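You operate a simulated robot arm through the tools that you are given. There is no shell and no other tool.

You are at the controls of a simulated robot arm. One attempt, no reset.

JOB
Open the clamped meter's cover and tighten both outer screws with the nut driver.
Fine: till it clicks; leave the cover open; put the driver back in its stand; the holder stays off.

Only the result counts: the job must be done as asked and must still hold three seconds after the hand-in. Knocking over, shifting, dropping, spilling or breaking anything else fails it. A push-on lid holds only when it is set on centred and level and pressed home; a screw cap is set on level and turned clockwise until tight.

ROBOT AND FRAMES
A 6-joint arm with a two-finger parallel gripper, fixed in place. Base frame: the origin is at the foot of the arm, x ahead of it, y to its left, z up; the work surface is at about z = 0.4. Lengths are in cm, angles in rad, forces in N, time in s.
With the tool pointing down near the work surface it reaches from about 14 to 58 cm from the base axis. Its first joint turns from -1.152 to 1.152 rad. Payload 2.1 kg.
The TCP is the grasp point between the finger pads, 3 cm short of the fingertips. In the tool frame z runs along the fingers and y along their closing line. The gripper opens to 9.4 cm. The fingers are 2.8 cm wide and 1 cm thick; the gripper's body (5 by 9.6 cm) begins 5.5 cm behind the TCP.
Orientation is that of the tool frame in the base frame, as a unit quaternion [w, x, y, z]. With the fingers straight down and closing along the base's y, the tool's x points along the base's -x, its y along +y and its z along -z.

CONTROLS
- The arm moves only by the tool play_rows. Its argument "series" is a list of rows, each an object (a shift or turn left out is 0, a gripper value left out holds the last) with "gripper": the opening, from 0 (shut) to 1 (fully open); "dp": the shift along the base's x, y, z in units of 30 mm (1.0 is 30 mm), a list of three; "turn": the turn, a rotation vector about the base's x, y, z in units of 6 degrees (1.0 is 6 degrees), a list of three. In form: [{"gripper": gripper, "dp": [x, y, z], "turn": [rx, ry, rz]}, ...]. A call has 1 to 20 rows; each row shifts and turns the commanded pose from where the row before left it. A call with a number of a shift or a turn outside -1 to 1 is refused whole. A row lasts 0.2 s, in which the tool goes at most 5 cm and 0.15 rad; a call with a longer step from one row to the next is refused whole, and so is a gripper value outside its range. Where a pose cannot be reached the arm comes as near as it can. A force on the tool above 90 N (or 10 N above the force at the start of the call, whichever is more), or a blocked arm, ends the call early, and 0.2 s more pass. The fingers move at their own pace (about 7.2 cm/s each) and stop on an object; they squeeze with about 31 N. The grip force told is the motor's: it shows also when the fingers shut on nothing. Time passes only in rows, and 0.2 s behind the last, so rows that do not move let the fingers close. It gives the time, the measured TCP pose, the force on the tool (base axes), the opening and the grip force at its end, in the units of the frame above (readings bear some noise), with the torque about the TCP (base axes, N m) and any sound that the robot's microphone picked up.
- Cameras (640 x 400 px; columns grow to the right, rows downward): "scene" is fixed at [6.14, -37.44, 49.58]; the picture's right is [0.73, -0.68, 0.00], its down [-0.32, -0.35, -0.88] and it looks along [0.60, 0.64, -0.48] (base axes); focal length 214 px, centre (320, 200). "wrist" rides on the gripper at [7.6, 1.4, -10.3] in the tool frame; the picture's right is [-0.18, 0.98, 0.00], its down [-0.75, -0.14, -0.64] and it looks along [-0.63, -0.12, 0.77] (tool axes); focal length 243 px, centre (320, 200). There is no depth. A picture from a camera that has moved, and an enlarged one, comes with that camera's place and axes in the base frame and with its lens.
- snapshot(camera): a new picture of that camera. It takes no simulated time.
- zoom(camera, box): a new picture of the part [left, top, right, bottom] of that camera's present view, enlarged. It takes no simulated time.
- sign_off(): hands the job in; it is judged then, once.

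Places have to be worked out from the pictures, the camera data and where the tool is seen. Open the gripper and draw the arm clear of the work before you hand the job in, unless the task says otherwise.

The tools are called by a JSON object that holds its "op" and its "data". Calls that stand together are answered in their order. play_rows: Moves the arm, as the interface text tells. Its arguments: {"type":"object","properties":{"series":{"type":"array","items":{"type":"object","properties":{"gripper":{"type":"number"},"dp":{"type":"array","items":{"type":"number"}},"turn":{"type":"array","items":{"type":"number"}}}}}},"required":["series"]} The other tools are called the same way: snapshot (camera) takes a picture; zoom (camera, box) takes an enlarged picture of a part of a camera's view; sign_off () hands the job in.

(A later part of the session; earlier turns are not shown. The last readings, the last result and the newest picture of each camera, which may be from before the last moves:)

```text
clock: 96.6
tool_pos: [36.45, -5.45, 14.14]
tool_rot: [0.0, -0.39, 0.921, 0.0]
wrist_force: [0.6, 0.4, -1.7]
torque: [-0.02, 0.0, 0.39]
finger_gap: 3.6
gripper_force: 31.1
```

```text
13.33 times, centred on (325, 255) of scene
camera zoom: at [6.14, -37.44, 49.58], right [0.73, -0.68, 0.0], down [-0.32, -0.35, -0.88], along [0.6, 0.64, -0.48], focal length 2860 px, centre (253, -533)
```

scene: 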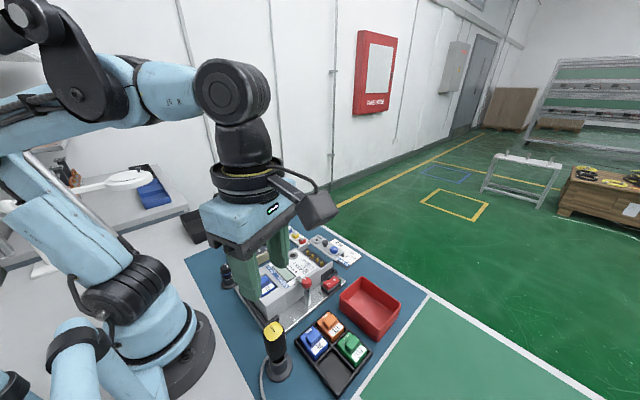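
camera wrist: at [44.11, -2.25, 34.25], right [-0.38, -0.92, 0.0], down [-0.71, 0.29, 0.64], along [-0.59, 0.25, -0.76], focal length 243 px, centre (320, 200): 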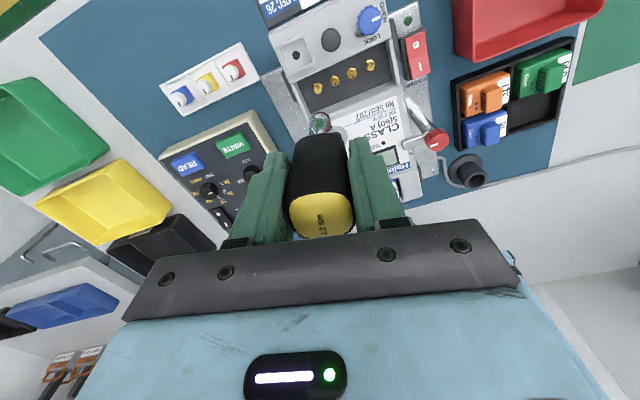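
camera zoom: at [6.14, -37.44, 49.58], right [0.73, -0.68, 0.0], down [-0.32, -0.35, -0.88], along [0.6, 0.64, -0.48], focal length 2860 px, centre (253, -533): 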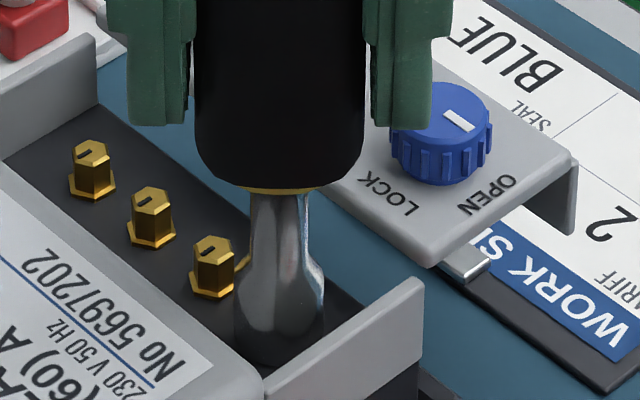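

Torque has begun to build (0.39 N m) and the socket stays centred. Continuing clockwise.

{"op": "play_rows", "data": {"series": [{"gripper": 0.2, "dp": [-0.0087, 0.0093, 0], "turn": [0, 0, -1]}, {"dp": [-0.0077, 0.0102, 0], "turn": [0, 0, -1]}, {"dp": [-0.0066, 0.0109, 0], "turn": [0, 0, -1]}, {"dp": [-0.0054, 0.0116, 0], "turn": [0, 0, -1]}, {"dp": [-0.0042, 0.0121, 0], "turn": [0, 0, -1]}, {"dp": [0, 0, 0]}]}}

{"op": "zoom", "data": {"camera": "scene", "box": [310, 240, 340, 270]}}

```text
clock: 98.0
tool_pos: [36.39, -5.19, 13.91]
tool_rot: [0.001, -0.138, 0.99, 0.0]
wrist_force: [-0.8, 0.7, -2.4]
torque: [0.06, 0.01, 0.84]
finger_gap: 3.62
gripper_force: 30.9
```

```text
13.33 times, centred on (325, 255) of scene
camera zoom: at [6.14, -37.44, 49.58], right [0.73, -0.68, 0.0], down [-0.32, -0.35, -0.88], along [0.6, 0.64, -0.48], focal length 2860 px, centre (253, -533)
```

zoom: 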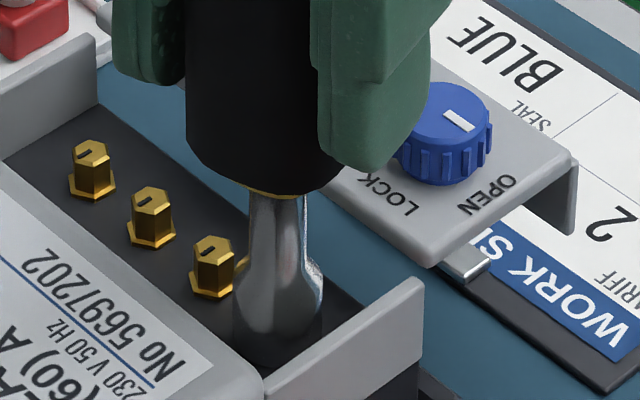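

0.84 N m; on toward the clutch point.

{"op": "play_rows", "data": {"series": [{"gripper": 0.2, "dp": [-0.0029, 0.0124, 0], "turn": [0, 0, -1]}, {"dp": [-0.0016, 0.0127, 0], "turn": [0, 0, -1]}, {"dp": [-0.0002, 0.0128, 0], "turn": [0, 0, -1]}, {"dp": [0.0011, 0.0127, 0], "turn": [0, 0, -1]}, {"dp": [0.0024, 0.0125, 0], "turn": [0, 0, -1]}, {"dp": [0, 0, 0]}]}}

{"op": "zoom", "data": {"camera": "wrist", "box": [240, 110, 400, 250]}}

```text
clock: 99.4
tool_pos: [36.26, -5.02, 14.11]
tool_rot: [0.002, 0.122, 0.993, -0.001]
wrist_force: [-0.1, 0.4, -0.9]
torque: [0.0, 0.0, 1.21]
finger_gap: 3.64
gripper_force: 31.1
```

```text
2.86 times, centred on (320, 180) of wrist
camera zoom: at [29.2, -1.75, 24.26], right [0.42, 0.91, 0.0], down [0.7, -0.32, 0.64], along [0.59, -0.27, -0.76], focal length 693 px, centre (320, 257)
```

zoom: 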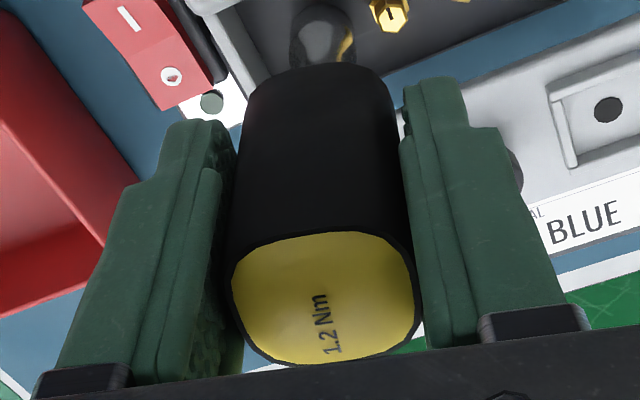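

1.21 N m again, the driver's setting. I'll keep turning to see if the clutch clicks with more travel.

{"op": "play_rows", "data": {"series": [{"gripper": 0.2, "dp": [0.0037, 0.0122, 0], "turn": [0, 0, -1]}, {"dp": [0.005, 0.0118, 0], "turn": [0, 0, -1]}, {"dp": [0.0062, 0.0112, 0], "turn": [0, 0, -1]}, {"dp": [0.0073, 0.0105, 0], "turn": [0, 0, -1]}, {"dp": [0.0084, 0.0096, 0], "turn": [0, 0, -1]}, {"dp": [0.0093, 0.0087, 0], "turn": [0, 0, -1]}, {"dp": [0.0102, 0.0077, 0], "turn": [0, 0, -1]}, {"dp": [0.0109, 0.0066, 0], "turn": [0, 0, -1]}, {"dp": [0.0116, 0.0054, 0], "turn": [0, 0, -1]}, {"dp": [0.0121, 0.0042, 0], "turn": [0, 0, -1]}, {"dp": [0, 0, 0]}]}}

{"op": "zoom", "data": {"camera": "wrist", "box": [240, 110, 400, 250]}}

{"op": "zoom", "data": {"camera": "scene", "box": [310, 240, 340, 270]}}

```text
clock: 101.8
tool_pos: [36.73, -4.61, 13.94]
tool_rot: [0.001, 0.602, 0.799, -0.001]
wrist_force: [0.2, 0.0, -1.2]
torque: [0.03, -0.01, 1.18]
finger_gap: 3.68
gripper_force: 30.9
```

```text
2.86 times, centred on (320, 180) of wrist
camera zoom: at [35.78, 3.09, 24.29], right [1.0, 0.09, 0.0], down [0.07, -0.76, 0.64], along [0.06, -0.64, -0.77], focal length 693 px, centre (320, 257)
```

zoom: 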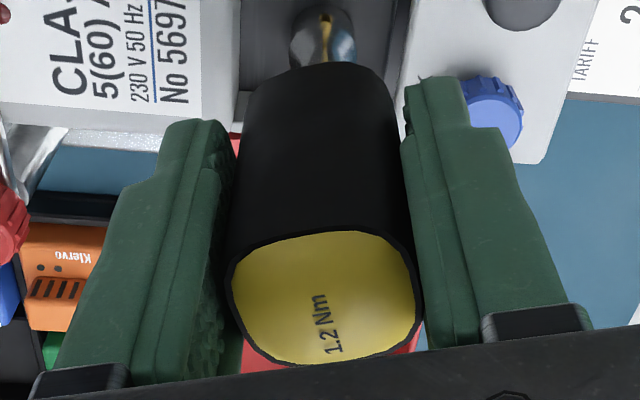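

```text
13.33 times, centred on (325, 255) of scene
camera zoom: at [6.14, -37.44, 49.58], right [0.73, -0.68, 0.0], down [-0.32, -0.35, -0.88], along [0.6, 0.64, -0.48], focal length 2860 px, centre (253, -533)
```

zoom: 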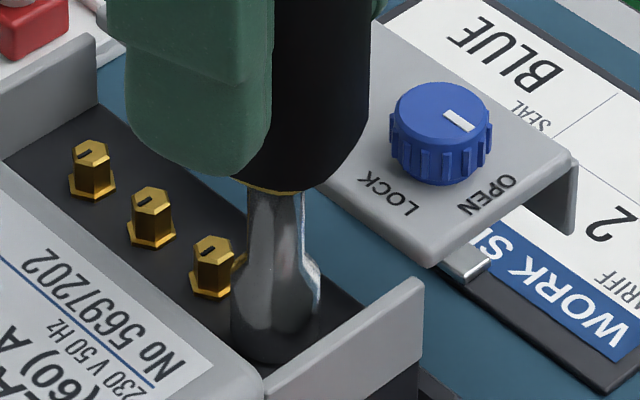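

Still a steady 1.2 N m with the handle turning and no reported sound. I'll use the remaining wrist travel on this screw to see if a click comes.

{"op": "play_rows", "data": {"series": [{"gripper": 0.2, "dp": [0.0124, 0.0029, 0], "turn": [0, 0, -1]}, {"dp": [0.0127, 0.0016, 0], "turn": [0, 0, -1]}, {"dp": [0.0128, 0.0002, 0], "turn": [0, 0, -1]}, {"dp": [0.0127, -0.0011, 0], "turn": [0, 0, -1]}, {"dp": [0.0125, -0.0024, 0], "turn": [0, 0, -1]}, {"dp": [0.0122, -0.0037, 0], "turn": [0, 0, -1]}, {"dp": [0.0118, -0.005, 0], "turn": [0, 0, -1]}, {"dp": [0.0112, -0.0062, 0], "turn": [0, 0, -1]}, {"dp": [0.0105, -0.0073, 0], "turn": [0, 0, -1]}, {"dp": [0.0096, -0.0084, 0], "turn": [0, 0, -1]}, {"dp": [0, 0, 0]}]}}

{"op": "zoom", "data": {"camera": "scene", "box": [310, 240, 340, 270]}}

{"op": "zoom", "data": {"camera": "wrist", "box": [240, 110, 400, 250]}}

```text
clock: 104.2
tool_pos: [37.01, -4.77, 14.07]
tool_rot: [0.001, 0.921, 0.39, -0.002]
wrist_force: [-0.4, -0.1, -1.7]
torque: [0.0, 0.04, 1.21]
finger_gap: 3.72
gripper_force: 30.8
```

```text
13.33 times, centred on (325, 255) of scene
camera zoom: at [6.14, -37.44, 49.58], right [0.73, -0.68, 0.0], down [-0.32, -0.35, -0.88], along [0.6, 0.64, -0.48], focal length 2860 px, centre (253, -533)
```

zoom: 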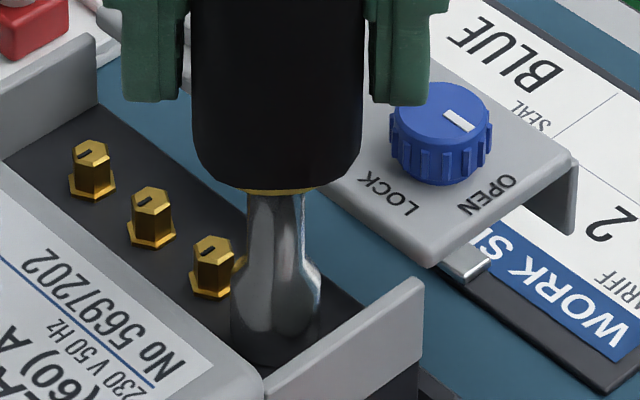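

```text
2.86 times, centred on (320, 180) of wrist
camera zoom: at [43.13, -0.28, 24.28], right [0.58, -0.82, 0.0], down [-0.62, -0.44, 0.64], along [-0.53, -0.37, -0.76], focal length 693 px, centre (320, 257)
```

zoom: 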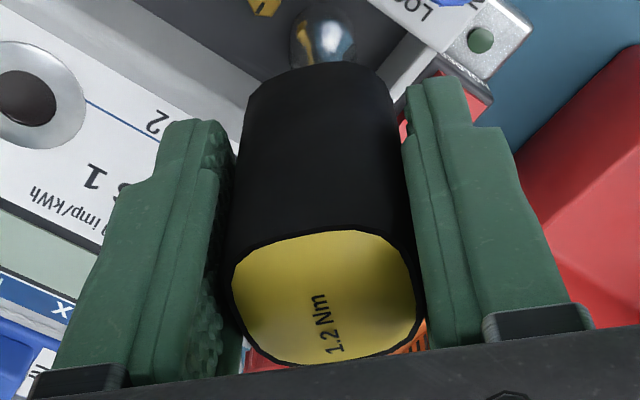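

No click after long slip, and so far there has been no axial pressure. I'll press down gently to see whether the socket can seat deeper.

{"op": "play_rows", "data": {"series": [{"gripper": 0.2, "dp": [0, 0, -0.05]}, {"dp": [0, 0, -0.05]}, {"dp": [0, 0, 0]}]}}

{"op": "zoom", "data": {"camera": "scene", "box": [310, 240, 340, 270]}}

```text
clock: 105.0
tool_pos: [37.01, -4.84, 13.73]
tool_rot: [0.001, 0.921, 0.391, -0.001]
wrist_force: [-1.3, 1.9, 41.6]
torque: [0.08, 0.04, 0.88]
finger_gap: 3.83
gripper_force: 31.2
```

```text
13.33 times, centred on (325, 255) of scene
camera zoom: at [6.12, -37.44, 49.58], right [0.73, -0.68, 0.0], down [-0.32, -0.35, -0.88], along [0.6, 0.64, -0.48], focal length 2860 px, centre (253, -533)
```

zoom: 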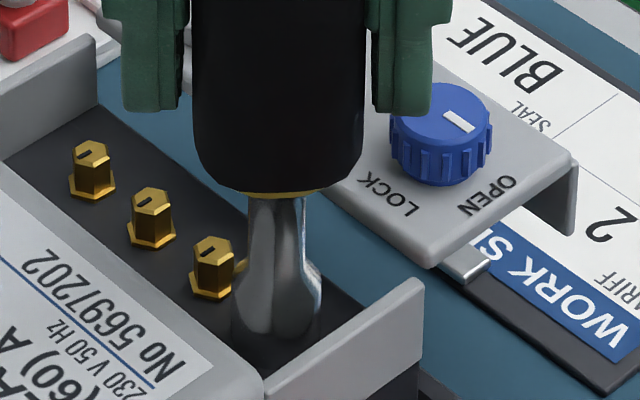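

It bottomed out at 42 N and the handle shifted in the grip, so I'm relaxing upward and checking the handle.

{"op": "play_rows", "data": {"series": [{"gripper": 0.2, "dp": [0, 0, 0.06]}, {"dp": [0, 0, 0]}]}}

{"op": "zoom", "data": {"camera": "wrist", "box": [240, 110, 400, 250]}}

```text
clock: 105.6
tool_pos: [36.93, -4.75, 13.98]
tool_rot: [0.001, 0.92, 0.391, -0.002]
wrist_force: [0.0, 0.1, -2.2]
torque: [0.03, 0.01, 1.03]
finger_gap: 3.79
gripper_force: 30.3
```

```text
2.86 times, centred on (320, 180) of wrist
camera zoom: at [43.17, -0.31, 24.06], right [0.58, -0.82, 0.0], down [-0.62, -0.44, 0.64], along [-0.53, -0.37, -0.76], focal length 693 px, centre (320, 257)
```

zoom: 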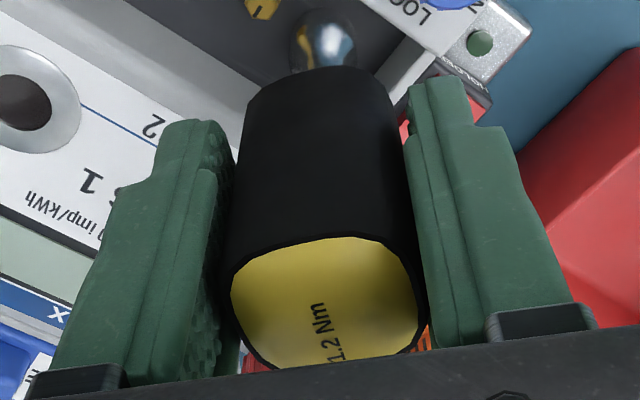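

I'll lift off and look at screw D's mark to understand what was slipping.

{"op": "play_rows", "data": {"series": [{"gripper": 0.2, "dp": [0, 0, 0.15]}, {"dp": [0, 0, 0.3]}, {"dp": [0, 0, 0.5]}, {"dp": [0, 0, 0.5]}, {"dp": [0, 0, 0]}]}}

{"op": "zoom", "data": {"camera": "scene", "box": [305, 240, 335, 270]}}

{"op": "zoom", "data": {"camera": "scene", "box": [285, 170, 345, 250]}}

{"op": "zoom", "data": {"camera": "wrist", "box": [240, 60, 400, 250]}}

```text
clock: 106.8
tool_pos: [36.9, -4.87, 18.25]
tool_rot: [0.0, 0.921, 0.391, -0.002]
wrist_force: [-0.5, 0.6, -2.0]
torque: [0.01, 0.02, -0.01]
finger_gap: 3.58
gripper_force: 31.2
```

```text
13.33 times, centred on (320, 255) of scene
camera zoom: at [6.14, -37.44, 49.58], right [0.73, -0.68, 0.0], down [-0.32, -0.35, -0.88], along [0.6, 0.64, -0.48], focal length 2860 px, centre (320, -533)
```

zoom: 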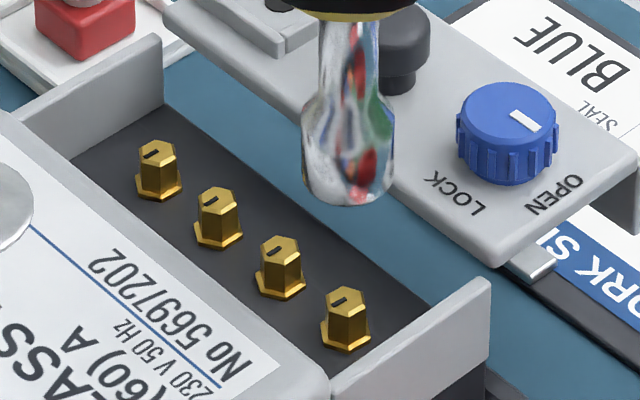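

```text
5.00 times, centred on (315, 210) of scene
camera zoom: at [6.14, -37.44, 49.58], right [0.73, -0.68, 0.0], down [-0.32, -0.35, -0.88], along [0.6, 0.64, -0.48], focal length 1072 px, centre (345, 150)
```

zoom: 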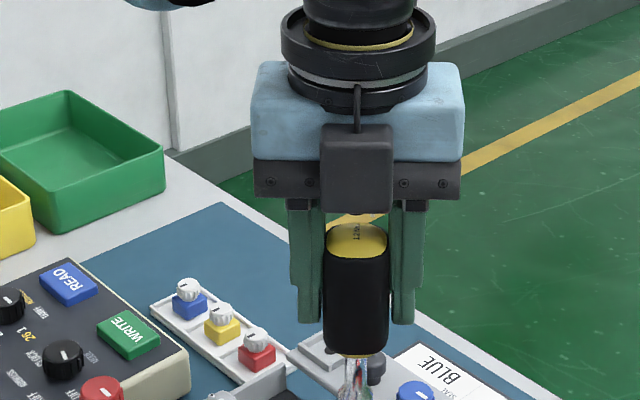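

```text
2.11 times, centred on (320, 155) of wrist
camera zoom: at [43.27, -0.32, 28.49], right [0.58, -0.82, 0.0], down [-0.62, -0.44, 0.64], along [-0.53, -0.37, -0.76], focal length 511 px, centre (320, 295)
```

zoom: 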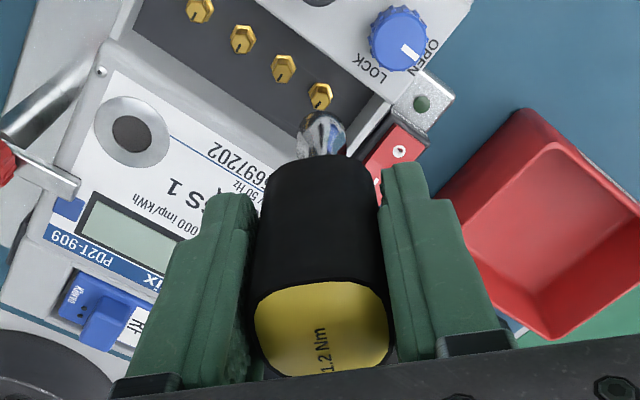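

All four marks now point the same way, so both outer screws are at the tight position with the clutch slipping at 1.2 N m. As a check for the click, I'll re-seat on D with light downward pressure and turn a little more.

{"op": "play_rows", "data": {"series": [{"gripper": 0.2, "dp": [0, 0, -0.5]}, {"dp": [0, 0, -0.4]}, {"dp": [0, 0, -0.25]}, {"dp": [0, 0, -0.15]}, {"dp": [0, 0, -0.1]}, {"dp": [0, 0, 0]}]}}

{"op": "zoom", "data": {"camera": "scene", "box": [310, 240, 340, 270]}}

```text
clock: 108.2
tool_pos: [36.97, -4.7, 14.16]
tool_rot: [0.001, 0.92, 0.391, -0.002]
wrist_force: [-0.4, 1.2, -1.5]
torque: [0.0, 0.0, -0.01]
finger_gap: 3.57
gripper_force: 31.1
```

```text
13.33 times, centred on (325, 255) of scene
camera zoom: at [6.14, -37.44, 49.58], right [0.73, -0.68, 0.0], down [-0.32, -0.35, -0.88], along [0.6, 0.64, -0.48], focal length 2860 px, centre (253, -533)
```

zoom: 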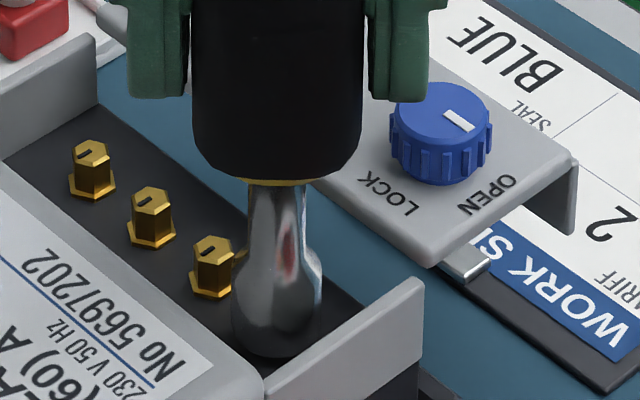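

Re-seated and centred on D. Light downward press and 30° more clockwise.

{"op": "play_rows", "data": {"series": [{"gripper": 0.2, "dp": [0, 0, -0.06]}, {"dp": [0.0087, -0.0093, -0.02], "turn": [0, 0, -1]}, {"dp": [0.0077, -0.0102, 0], "turn": [0, 0, -1]}, {"dp": [0.0066, -0.0109, 0], "turn": [0, 0, -1]}, {"dp": [0.0054, -0.0116, 0], "turn": [0, 0, -1]}, {"dp": [0.0042, -0.0121, 0], "turn": [0, 0, -1]}, {"dp": [0, 0, 0]}]}}

```text
clock: 109.8
tool_pos: [36.99, -4.93, 14.04]
tool_rot: [0.0, 0.99, 0.139, -0.002]
wrist_force: [-0.3, -0.2, -1.6]
torque: [-0.02, -0.02, 1.16]
finger_gap: 3.63
gripper_force: 31.1
```

1.16 N m again quickly; two more steps to pass the clutch point while listening.

{"op": "play_rows", "data": {"series": [{"gripper": 0.2, "dp": [0.003, -0.0124, -0.03], "turn": [0, 0, -1]}, {"dp": [0.0015, -0.0127, 0], "turn": [0, 0, -0.8]}, {"dp": [0, 0, 0]}]}}

```text
clock: 110.6
tool_pos: [37.13, -4.98, 13.81]
tool_rot: [-0.001, 0.999, 0.045, -0.002]
wrist_force: [0.3, -0.5, -1.7]
torque: [-0.01, 0.02, 1.23]
finger_gap: 3.63
gripper_force: 30.6
```

Torque reached 1.23 N m, still no sound, so the clutch itself appears silent so far. I'll lift, go back to screw A with yaw near 0°, and give it a final pass with real light axial pressure to be sure it is fully torqued.

{"op": "play_rows", "data": {"series": [{"gripper": 0.2, "dp": [0, 0, 0.3]}, {"dp": [0, 0, 0.6]}, {"dp": [0, 0, 0.8]}, {"dp": [-0.01, 0.125, 0], "turn": [0, 0, 1]}, {"dp": [-0.01, 0.125, 0], "turn": [0, 0, 1]}, {"dp": [-0.01, 0.125, 0], "turn": [0, 0, 1]}, {"dp": [-0.01, 0.125, 0], "turn": [0, 0, 1]}, {"dp": [-0.01, 0.125, 0], "turn": [0, 0, 1]}, {"dp": [-0.01, 0.125, 0], "turn": [0, 0, 1]}, {"dp": [-0.01, 0.125, 0], "turn": [0, 0, 1]}, {"dp": [-0.01, 0.125, 0], "turn": [0, 0, 1]}, {"dp": [-0.01, 0.125, 0], "turn": [0, 0, 1]}, {"dp": [-0.01, 0.125, 0], "turn": [0, 0, 1]}, {"dp": [-0.01, 0.125, 0], "turn": [0, 0, 1]}, {"dp": [-0.01, 0.125, 0], "turn": [0, 0, 1]}, {"dp": [-0.01, 0.125, 0], "turn": [0, 0, 1]}, {"dp": [-0.01, 0.125, 0], "turn": [0, 0, 1]}, {"dp": [-0.01, 0.125, 0], "turn": [0, 0, 1]}, {"dp": [-0.01, 0.125, 0], "turn": [0, 0, 1]}]}}

{"op": "play_rows", "data": {"series": [{"gripper": 0.2, "turn": [0, 0, 1]}, {"turn": [0, 0, 1]}, {"turn": [0, 0, 1]}, {"turn": [0, 0, 1]}, {"turn": [0, 0, 1]}, {"turn": [0, 0, 1]}, {"turn": [0, 0, 1]}, {"turn": [0, 0, 1]}, {"turn": [0, 0, 1]}, {"turn": [0, 0, 1]}, {"turn": [0, 0, 1]}, {"turn": [0, 0, 1]}, {"turn": [0, 0, 1]}, {"dp": [0, 0, 0]}]}}

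{"op": "zoom", "data": {"camera": "scene", "box": [295, 220, 335, 270]}}

{"op": "zoom", "data": {"camera": "wrist", "box": [260, 60, 400, 160]}}

```text
clock: 114.6
tool_pos: [36.55, 1.07, 18.92]
tool_rot: [0.002, 0.634, 0.774, -0.001]
wrist_force: [0.1, -1.5, -1.8]
torque: [0.02, -0.02, 0.03]
finger_gap: 3.59
gripper_force: 30.5
```

```text
clock: 117.6
tool_pos: [36.65, 1.02, 18.76]
tool_rot: [0.002, 0.005, 1.0, 0.0]
wrist_force: [0.3, -0.8, -1.1]
torque: [-0.05, 0.01, 0.02]
finger_gap: 3.61
gripper_force: 30.2
```

```text
8.00 times, centred on (315, 245) of scene
camera zoom: at [6.14, -37.44, 49.58], right [0.73, -0.68, 0.0], down [-0.32, -0.35, -0.88], along [0.6, 0.64, -0.48], focal length 1716 px, centre (360, -160)
```

zoom: 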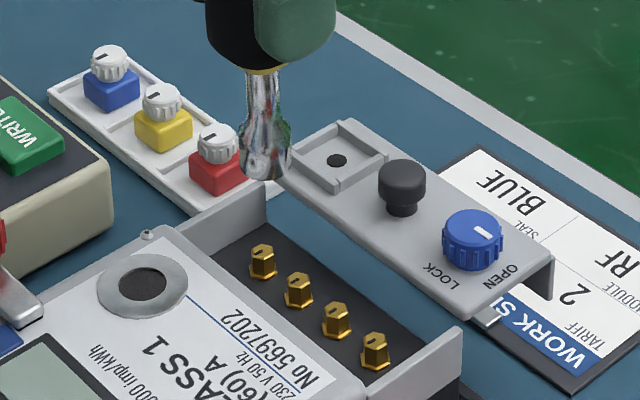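

```text
4.00 times, centred on (330, 110) of wrist
camera zoom: at [28.91, 2.6, 29.02], right [0.2, 0.98, 0.0], down [0.75, -0.15, 0.64], along [0.63, -0.13, -0.76], focal length 970 px, centre (280, 560)
```

zoom: 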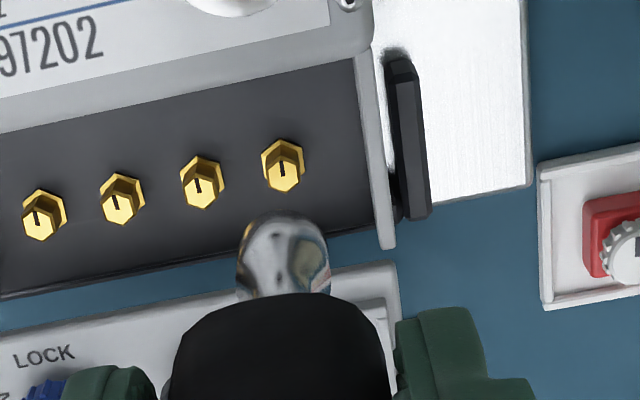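

I need about −2 mm in x to centre on A (matches the computed pose). Correcting and lowering onto the head.

{"op": "play_rows", "data": {"series": [{"gripper": 0.2, "dp": [-0.063, 0.013, -0.3]}, {"dp": [0, 0, -0.4]}, {"dp": [0, 0, -0.3]}, {"dp": [0, 0, -0.2]}, {"dp": [0, 0, 0]}]}}

{"op": "zoom", "data": {"camera": "scene", "box": [302, 240, 322, 260]}}

{"op": "zoom", "data": {"camera": "wrist", "box": [290, 90, 350, 130]}}

```text
clock: 118.8
tool_pos: [36.31, 1.11, 15.27]
tool_rot: [0.001, 0.007, 1.0, 0.0]
wrist_force: [0.1, 0.9, -0.6]
torque: [-0.01, -0.01, -0.03]
finger_gap: 3.6
gripper_force: 30.9
```

```text
16.00 times, centred on (312, 250) of scene
camera zoom: at [6.14, -37.44, 49.58], right [0.73, -0.68, 0.0], down [-0.32, -0.35, -0.88], along [0.6, 0.64, -0.48], focal length 3432 px, centre (448, -600)
```

zoom: 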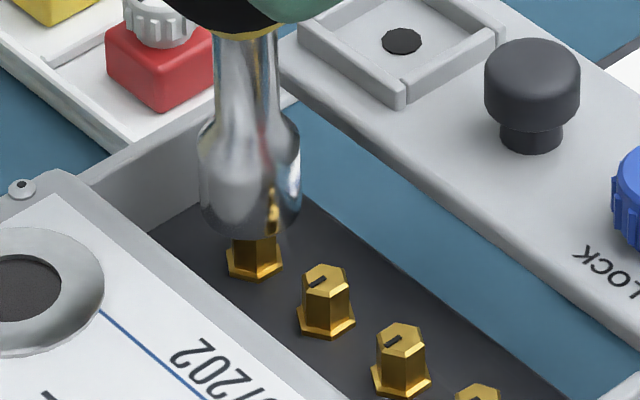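

```text
10.00 times, centred on (320, 110) of wrist
camera zoom: at [28.63, 2.66, 25.45], right [0.2, 0.98, 0.0], down [0.75, -0.15, 0.64], along [0.63, -0.13, -0.76], focal length 2426 px, centre (320, 1100)
```

zoom: 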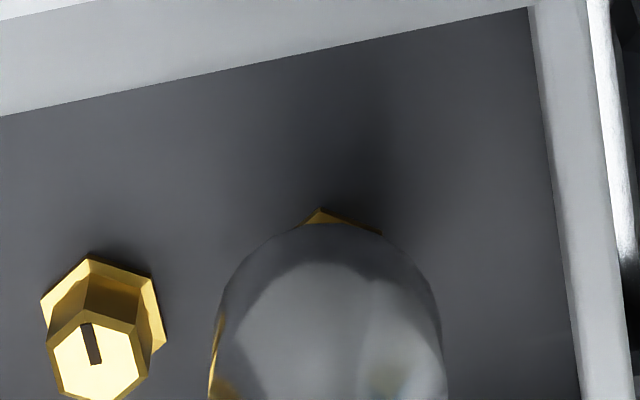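

Slight corrections (+1.6 mm, +0.3 mm), then lower to seat on A.

{"op": "play_rows", "data": {"series": [{"gripper": 0.2, "dp": [0.053, 0.01, 0]}, {"dp": [0, 0, -0.1]}, {"dp": [0, 0, -0.1]}, {"dp": [0, 0, -0.1]}, {"dp": [0, 0, -0.1]}, {"dp": [0, 0, 0]}]}}

{"op": "zoom", "data": {"camera": "scene", "box": [302, 240, 322, 260]}}

```text
clock: 120.2
tool_pos: [36.53, 1.18, 13.98]
tool_rot: [0.001, 0.007, 1.0, 0.0]
wrist_force: [-2.2, 0.1, -1.5]
torque: [-0.04, 0.18, -0.03]
finger_gap: 3.57
gripper_force: 30.6
```

```text
16.00 times, centred on (312, 250) of scene
camera zoom: at [6.14, -37.44, 49.58], right [0.73, -0.68, 0.0], down [-0.32, -0.35, -0.88], along [0.6, 0.64, -0.48], focal length 3432 px, centre (448, -600)
```

zoom: 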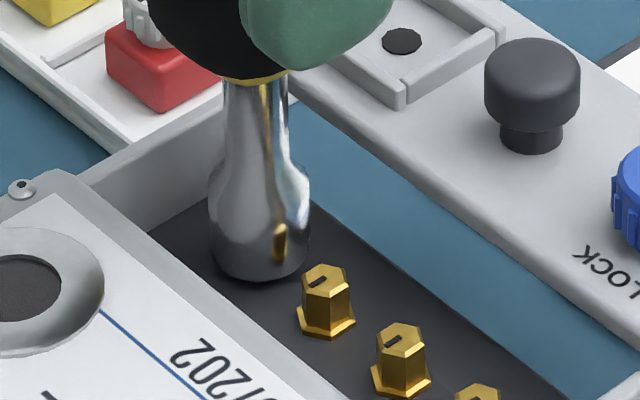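

Seated, touching the hex lightly. I'll correct half a millimetre and press down to light contact.

{"op": "play_rows", "data": {"series": [{"gripper": 0.2, "dp": [-0.02, 0.008, -0.04]}, {"dp": [0, 0, -0.04]}, {"dp": [0, 0, 0]}]}}

```text
clock: 121.0
tool_pos: [36.67, 1.29, 13.94]
tool_rot: [0.001, 0.006, 1.0, 0.0]
wrist_force: [-1.0, 0.5, -1.2]
torque: [0.0, 0.03, -0.02]
finger_gap: 3.59
gripper_force: 30.8
```

No axial contact yet; a bit lower.

{"op": "play_rows", "data": {"series": [{"gripper": 0.2, "dp": [-0.03, -0.02, -0.04]}, {"dp": [0, 0, -0.03]}, {"dp": [0, 0, 0]}]}}

{"op": "zoom", "data": {"camera": "scene", "box": [302, 240, 322, 260]}}

```text
clock: 121.8
tool_pos: [36.45, 1.16, 13.7]
tool_rot: [0.002, 0.007, 1.0, 0.0]
wrist_force: [1.9, 4.2, 40.9]
torque: [0.27, -0.16, 0.03]
finger_gap: 3.6
gripper_force: 31.1
```

```text
16.00 times, centred on (312, 250) of scene
camera zoom: at [6.12, -37.44, 49.58], right [0.73, -0.68, 0.0], down [-0.32, -0.35, -0.88], along [0.6, 0.64, -0.48], focal length 3432 px, centre (448, -600)
```

zoom: 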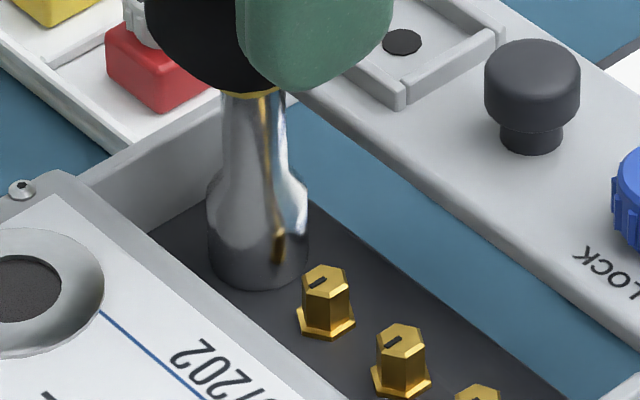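

Now 41 N axial; I'll ease to a lighter press and turn clockwise 48° listening for a click.

{"op": "play_rows", "data": {"series": [{"gripper": 0.2, "dp": [0, 0, 0.03]}, {"dp": [0.0009, 0.0127, 0], "turn": [0, 0, -1]}, {"dp": [0.0022, 0.0126, 0], "turn": [0, 0, -1]}, {"dp": [0.0035, 0.0123, 0], "turn": [0, 0, -1]}, {"dp": [0.0048, 0.0118, 0], "turn": [0, 0, -1]}, {"dp": [0.006, 0.0113, 0], "turn": [0, 0, -1]}, {"dp": [0.0071, 0.0106, 0], "turn": [0, 0, -1]}, {"dp": [0.0082, 0.0098, 0], "turn": [0, 0, -1]}, {"dp": [0.0091, 0.0089, 0], "turn": [0, 0, -1]}, {"dp": [0, 0, 0]}]}}

{"op": "zoom", "data": {"camera": "wrist", "box": [240, 110, 400, 250]}}

```text
clock: 124.0
tool_pos: [36.53, 1.29, 13.65]
tool_rot: [0.002, 0.413, 0.911, -0.001]
wrist_force: [-0.3, 0.4, -1.5]
torque: [0.01, 0.02, 1.2]
finger_gap: 3.66
gripper_force: 30.6
```

```text
2.86 times, centred on (320, 180) of wrist
camera zoom: at [32.49, 8.07, 23.93], right [0.86, 0.51, 0.0], down [0.39, -0.66, 0.64], along [0.33, -0.55, -0.76], focal length 693 px, centre (320, 257)
```

zoom: 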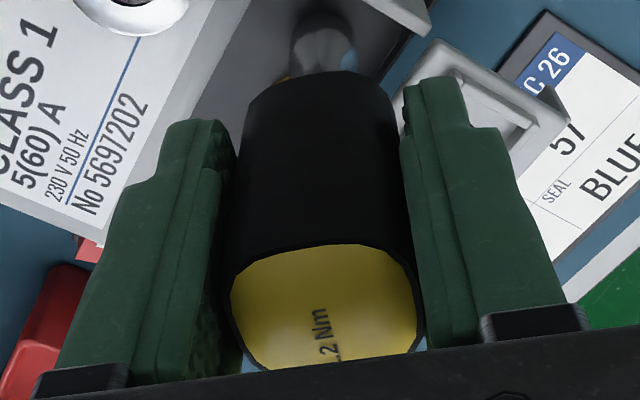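

Torque came straight to 1.20 N m again, so A is at the driver's clutch limit. Both screws are tight; I'll lift off and verify their marks before returning the driver.

{"op": "play_rows", "data": {"series": [{"gripper": 0.2, "dp": [0, 0, 0.15]}, {"dp": [0, 0, 0.3]}, {"dp": [0, 0, 0.6]}, {"dp": [0, 0, 0.8]}, {"dp": [0, 0, 0.8]}, {"dp": [0, 0, 0.8]}, {"dp": [0, 0, 0]}]}}

{"op": "zoom", "data": {"camera": "scene", "box": [305, 240, 335, 270]}}

{"op": "zoom", "data": {"camera": "wrist", "box": [240, 110, 400, 250]}}

{"op": "zoom", "data": {"camera": "scene", "box": [220, 220, 360, 310]}}

```text
clock: 125.6
tool_pos: [36.61, 1.39, 24.08]
tool_rot: [0.002, 0.414, 0.91, 0.0]
wrist_force: [-0.4, 0.3, -0.8]
torque: [0.01, 0.03, 0.04]
finger_gap: 3.59
gripper_force: 31.0
```

```text
13.33 times, centred on (320, 255) of scene
camera zoom: at [6.14, -37.44, 49.58], right [0.73, -0.68, 0.0], down [-0.32, -0.35, -0.88], along [0.6, 0.64, -0.48], focal length 2860 px, centre (320, -533)
```

zoom: 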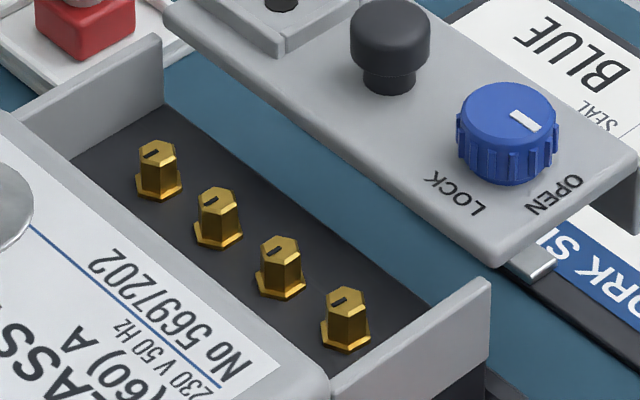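

```text
2.86 times, centred on (320, 180) of wrist
camera zoom: at [32.49, 8.04, 34.31], right [0.86, 0.51, 0.0], down [0.39, -0.66, 0.64], along [0.33, -0.55, -0.77], focal length 693 px, centre (320, 257)
```

zoom: 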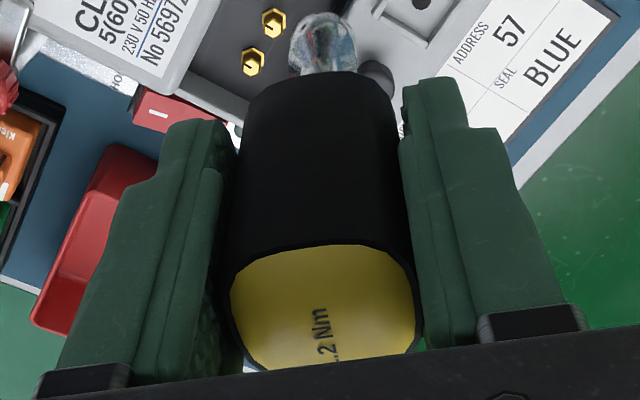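

```text
4.44 times, centred on (290, 265) of scene
camera zoom: at [6.14, -37.44, 49.58], right [0.73, -0.68, 0.0], down [-0.32, -0.35, -0.88], along [0.6, 0.64, -0.48], focal length 953 px, centre (453, -89)
```

zoom: 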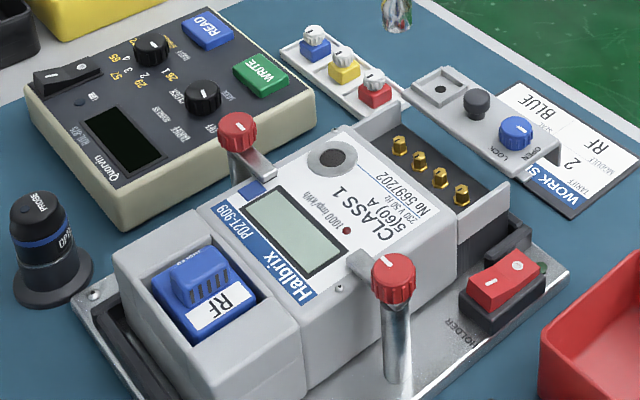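

All four marks match and the cover stays open; the other items look unmoved. Now carrying the driver back above its stand, turning to yaw 90° as it was picked.

{"op": "play_rows", "data": {"series": [{"gripper": 0.2, "dp": [-0.304, -0.248, 0], "turn": [0, 0, 0.964]}, {"dp": [-0.304, -0.248, 0], "turn": [0, 0, 0.964]}, {"dp": [-0.304, -0.248, 0], "turn": [0, 0, 0.964]}, {"dp": [-0.304, -0.248, 0], "turn": [0, 0, 0.964]}, {"dp": [-0.304, -0.248, 0], "turn": [0, 0, 0.964]}, {"dp": [-0.304, -0.248, 0], "turn": [0, 0, 0.964]}, {"dp": [-0.304, -0.248, 0], "turn": [0, 0, 0.964]}, {"dp": [-0.304, -0.248, 0], "turn": [0, 0, 0.964]}, {"dp": [-0.304, -0.248, 0], "turn": [0, 0, 0.964]}, {"dp": [-0.304, -0.248, 0], "turn": [0, 0, 0.964]}, {"dp": [-0.304, -0.248, 0], "turn": [0, 0, 0.964]}, {"dp": [-0.304, -0.248, 0], "turn": [0, 0, 0.964]}]}}

{"op": "play_rows", "data": {"series": [{"gripper": 0.2, "dp": [-0.304, -0.248, 0], "turn": [0, 0, 0.964]}, {"dp": [-0.304, -0.248, 0], "turn": [0, 0, 0.964]}, {"dp": [-0.304, -0.248, 0], "turn": [0, 0, 0.964]}, {"dp": [-0.304, -0.248, 0], "turn": [0, 0, 0.964]}, {"dp": [-0.304, -0.248, 0], "turn": [0, 0, 0.964]}, {"dp": [-0.304, -0.248, 0], "turn": [0, 0, 0.964]}, {"dp": [-0.304, -0.248, 0], "turn": [0, 0, 0.964]}, {"dp": [-0.304, -0.248, 0], "turn": [0, 0, 0.964]}, {"dp": [-0.304, -0.248, 0], "turn": [0, 0, 0.964]}, {"dp": [-0.304, -0.248, 0], "turn": [0, 0, 0.964]}, {"dp": [-0.304, -0.248, 0], "turn": [0, 0, 0.964]}, {"dp": [-0.304, -0.248, 0], "turn": [0, 0, 0.964]}, {"dp": [0, 0, 0]}]}}

{"op": "snapshot", "data": {"camera": "wrist"}}

{"op": "zoom", "data": {"camera": "scene", "box": [220, 230, 340, 400]}}

```text
clock: 128.2
tool_pos: [25.59, -7.48, 24.11]
tool_rot: [0.002, -0.179, 0.984, 0.0]
wrist_force: [-0.5, 0.3, -0.9]
torque: [-0.01, 0.03, 0.01]
finger_gap: 3.58
gripper_force: 30.4
```

```text
clock: 131.0
tool_pos: [14.7, -16.45, 24.18]
tool_rot: [-0.001, 0.707, -0.707, -0.001]
wrist_force: [0.6, -1.2, -1.0]
torque: [0.0, 0.01, 0.02]
finger_gap: 3.59
gripper_force: 31.4
```

```text
taken
camera wrist: at [13.14, -24.02, 34.31], right [-0.98, 0.18, 0.0], down [0.14, 0.75, 0.64], along [0.12, 0.63, -0.77], focal length 243 px, centre (320, 200)
```

wrist: 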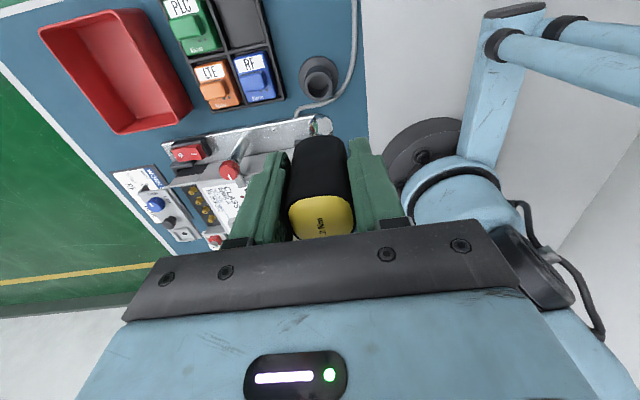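

```text
2.35 times, centred on (280, 315) of scene
camera zoom: at [6.14, -37.44, 49.58], right [0.73, -0.68, 0.0], down [-0.32, -0.35, -0.88], along [0.6, 0.64, -0.48], focal length 505 px, centre (414, -71)
```

zoom: 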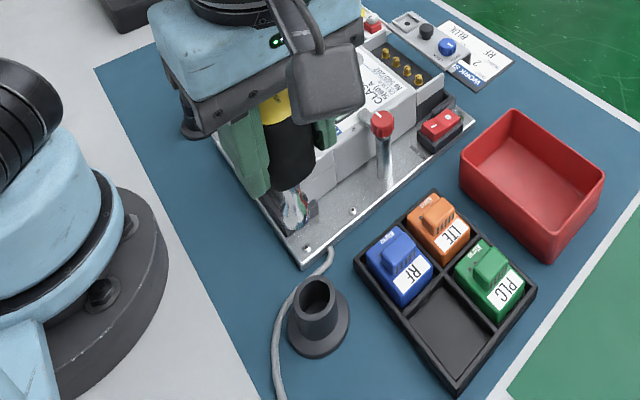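

Above the stand at yaw 90°. I'll lower to the same height as my earlier lift picture and compare socket versus cup.

{"op": "play_rows", "data": {"series": [{"gripper": 0.2, "dp": [0.01, 0, -0.4]}, {"dp": [0, 0, -0.4]}, {"dp": [0, 0, -0.4]}, {"dp": [0, 0, -0.4]}, {"dp": [0, 0, 0]}]}}

{"op": "zoom", "data": {"camera": "wrist", "box": [270, 50, 380, 150]}}

{"op": "zoom", "data": {"camera": "scene", "box": [250, 280, 310, 370]}}

```text
clock: 132.2
tool_pos: [14.75, -16.32, 19.33]
tool_rot: [0.0, -0.706, 0.708, 0.0]
wrist_force: [-0.6, 1.2, -1.8]
torque: [0.0, -0.02, -0.04]
finger_gap: 3.59
gripper_force: 31.5
```

```text
4.00 times, centred on (325, 100) of wrist
camera zoom: at [13.15, -24.02, 29.45], right [-0.98, 0.19, 0.0], down [0.14, 0.75, 0.64], along [0.12, 0.63, -0.77], focal length 970 px, centre (300, 600)
```

zoom: 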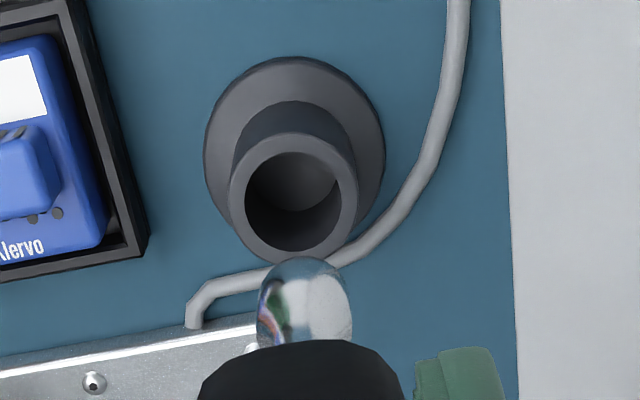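

```text
4.44 times, centred on (280, 325) of scene
camera zoom: at [6.14, -37.44, 49.58], right [0.73, -0.68, 0.0], down [-0.32, -0.35, -0.88], along [0.6, 0.64, -0.48], focal length 953 px, centre (498, -356)
```

zoom: 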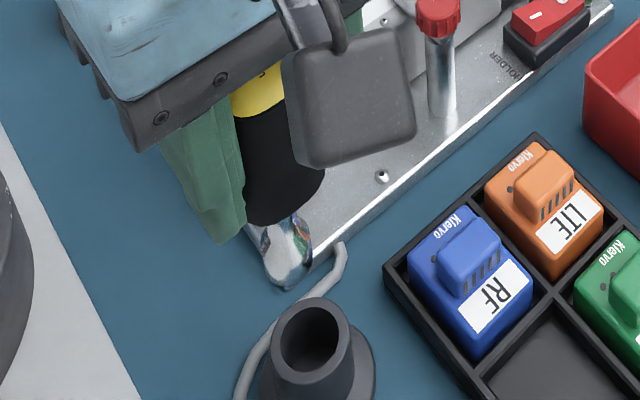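

Nearly identical to the lift-out picture, about 1 mm too far in +y. I'll correct that and lower into the cup, first to just above the earlier seat height.

{"op": "play_rows", "data": {"series": [{"gripper": 0.2, "dp": [0, -0.04, -0.3]}, {"dp": [0, 0, -0.4]}, {"dp": [0, 0, -0.4]}, {"dp": [0, 0, -0.4]}, {"dp": [0, 0, -0.3]}, {"dp": [0, 0, 0]}]}}

{"op": "snapshot", "data": {"camera": "wrist"}}

{"op": "zoom", "data": {"camera": "scene", "box": [250, 310, 310, 400]}}

```text
clock: 133.6
tool_pos: [14.72, -16.58, 13.74]
tool_rot: [0.001, -0.707, 0.708, 0.001]
wrist_force: [0.2, 0.0, -0.6]
torque: [0.01, 0.01, -0.03]
finger_gap: 3.57
gripper_force: 30.9
```

```text
taken
camera wrist: at [13.17, -24.17, 24.06], right [-0.98, 0.19, 0.0], down [0.14, 0.75, 0.64], along [0.12, 0.63, -0.77], focal length 243 px, centre (320, 200)
```

wrist: 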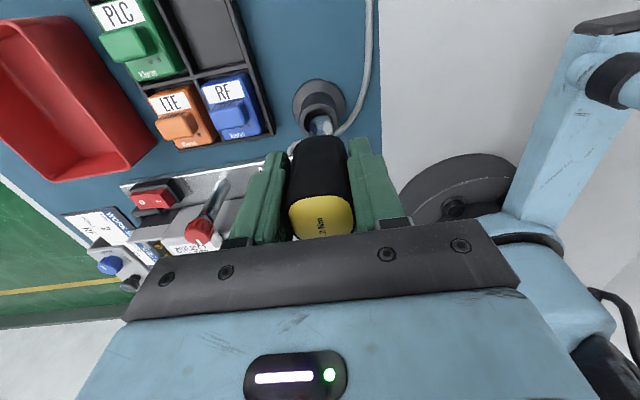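

```text
4.44 times, centred on (280, 355) of scene
camera zoom: at [6.14, -37.44, 49.58], right [0.73, -0.68, 0.0], down [-0.32, -0.35, -0.88], along [0.6, 0.64, -0.48], focal length 953 px, centre (498, -489)
```

zoom: 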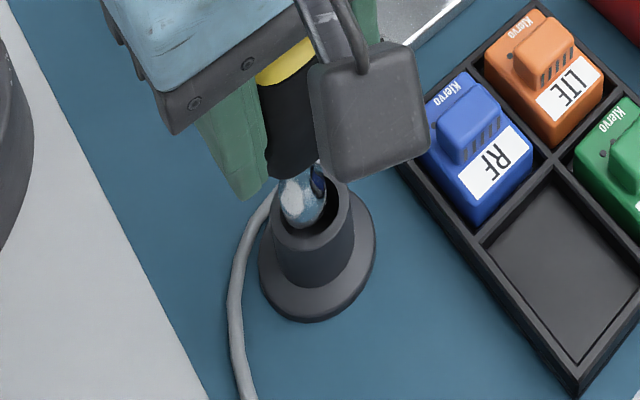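

The socket is entering the cup; it looks a little left of centre in the scene view. Zooming in before going further.

{"op": "zoom", "data": {"camera": "scene", "box": [268, 340, 298, 375]}}

{"op": "zoom", "data": {"camera": "wrist", "box": [285, 70, 355, 140]}}

```text
11.43 times, centred on (283, 358) of scene
camera zoom: at [6.14, -37.44, 49.58], right [0.73, -0.68, 0.0], down [-0.32, -0.35, -0.88], along [0.6, 0.64, -0.48], focal length 2451 px, centre (743, -1600)
```

zoom: 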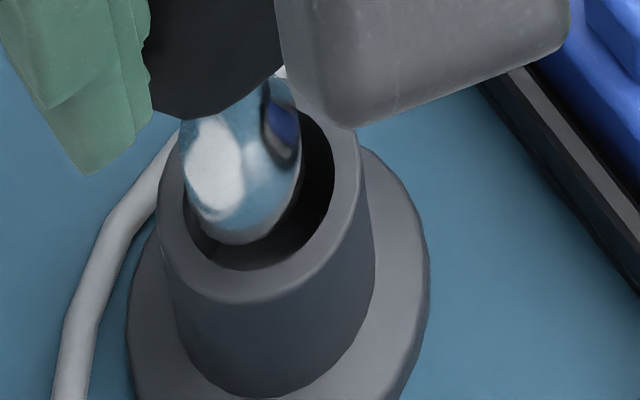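

```text
5.71 times, centred on (320, 105) of wrist
camera zoom: at [13.17, -24.17, 24.06], right [-0.98, 0.19, 0.0], down [0.14, 0.75, 0.64], along [0.12, 0.63, -0.77], focal length 1386 px, centre (320, 743)
```

zoom: 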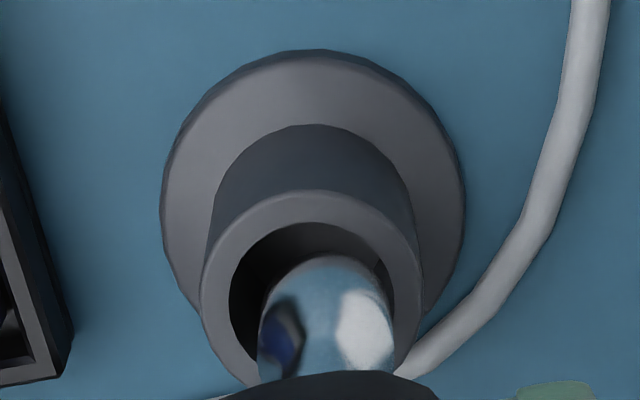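

The socket is off the cup's centre by roughly (−0.16, +0.3) cm. I'll shift it toward the centre and re-check before lowering.

{"op": "play_rows", "data": {"series": [{"gripper": 0.2, "dp": [0.053, -0.095, 0]}, {"dp": [0, 0, 0]}]}}

{"op": "zoom", "data": {"camera": "scene", "box": [268, 340, 298, 375]}}

{"op": "zoom", "data": {"camera": "wrist", "box": [285, 70, 355, 140]}}

```text
clock: 134.2
tool_pos: [14.89, -16.86, 13.78]
tool_rot: [0.0, -0.706, 0.708, 0.001]
wrist_force: [1.0, 0.2, -1.2]
torque: [0.02, 0.0, -0.01]
finger_gap: 3.61
gripper_force: 30.9
```

```text
11.43 times, centred on (283, 358) of scene
camera zoom: at [6.14, -37.44, 49.58], right [0.73, -0.68, 0.0], down [-0.32, -0.35, -0.88], along [0.6, 0.64, -0.48], focal length 2451 px, centre (743, -1600)
```

zoom: 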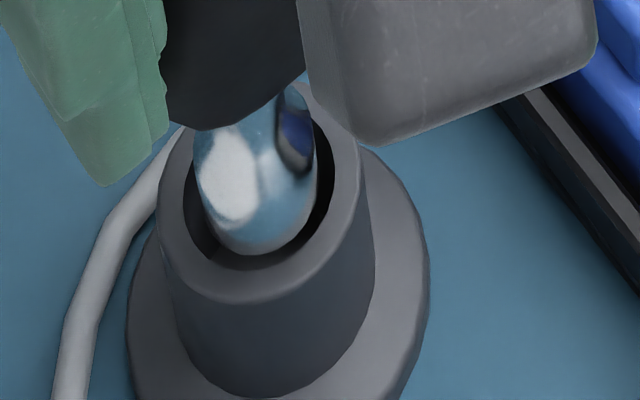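

```text
5.71 times, centred on (320, 105) of wrist
camera zoom: at [13.27, -24.44, 24.04], right [-0.98, 0.19, 0.0], down [0.14, 0.75, 0.64], along [0.12, 0.63, -0.77], focal length 1386 px, centre (320, 743)
```

zoom: 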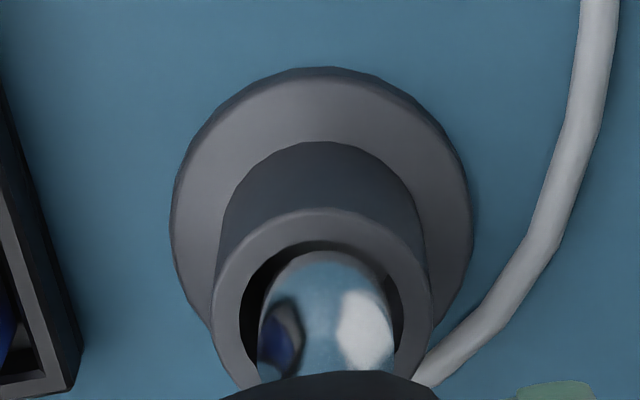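

Centred in the cup in both views now. Lowering to just above the seating height.

{"op": "play_rows", "data": {"series": [{"gripper": 0.2, "dp": [0, 0, -0.3]}, {"dp": [0, 0, -0.3]}, {"dp": [0, 0, -0.3]}, {"dp": [0, 0, -0.2]}, {"dp": [0, 0, 0]}]}}

{"op": "zoom", "data": {"camera": "scene", "box": [250, 310, 310, 400]}}

{"op": "zoom", "data": {"camera": "wrist", "box": [260, 80, 380, 180]}}

```text
clock: 135.4
tool_pos: [14.94, -16.89, 10.54]
tool_rot: [0.001, -0.706, 0.708, 0.001]
wrist_force: [-2.3, 0.0, 42.9]
torque: [-0.18, 0.4, 0.05]
finger_gap: 3.58
gripper_force: 31.6
```

```text
4.44 times, centred on (280, 355) of scene
camera zoom: at [6.13, -37.43, 49.59], right [0.73, -0.68, 0.0], down [-0.32, -0.35, -0.88], along [0.6, 0.64, -0.48], focal length 953 px, centre (498, -489)
```

zoom: 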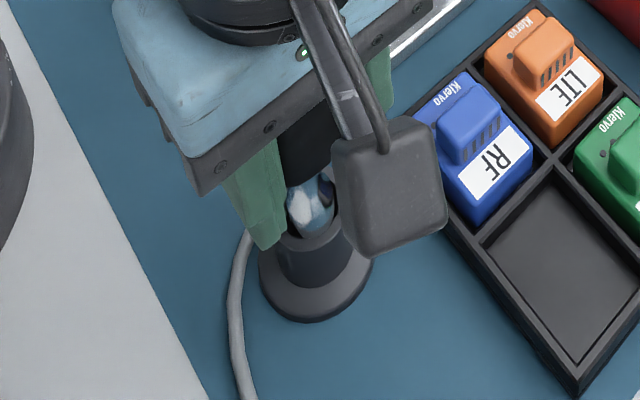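

```text
4.00 times, centred on (320, 130) of wrist
camera zoom: at [13.37, -24.45, 20.8], right [-0.98, 0.19, 0.0], down [0.14, 0.75, 0.64], along [0.12, 0.63, -0.77], focal length 970 px, centre (320, 480)
```

zoom: 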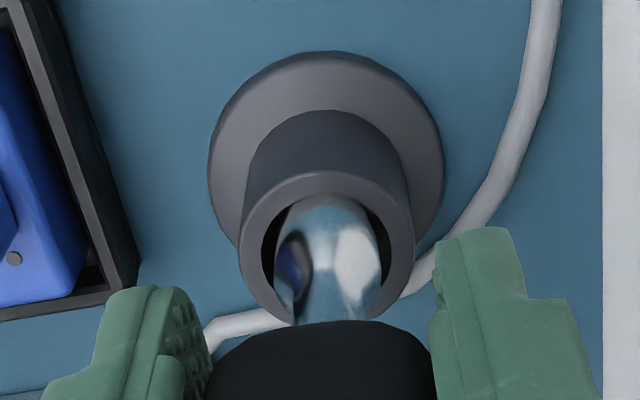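

Contact of 43 N with the handle still well above the cup — the driver isn't seated as before. I'll stop and look at the whole situation.

{"op": "snapshot", "data": {"camera": "wrist"}}

{"op": "zoom", "data": {"camera": "scene", "box": [268, 330, 298, 375]}}

```text
taken
camera wrist: at [13.37, -24.45, 20.8], right [-0.98, 0.19, 0.0], down [0.14, 0.75, 0.64], along [0.12, 0.63, -0.77], focal length 243 px, centre (320, 200)
```

wrist: 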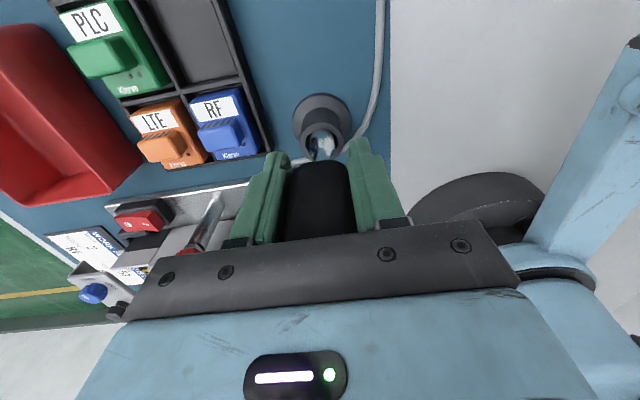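

```text
8.89 times, centred on (283, 352) of scene
camera zoom: at [6.13, -37.43, 49.59], right [0.73, -0.68, 0.0], down [-0.32, -0.35, -0.88], along [0.6, 0.64, -0.48], focal length 1906 px, centre (649, -1156)
```

zoom: 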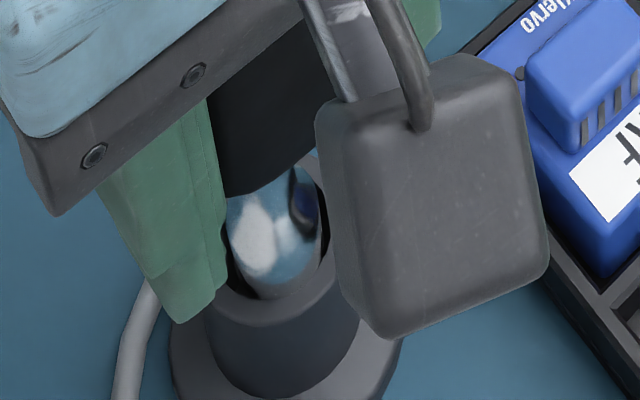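

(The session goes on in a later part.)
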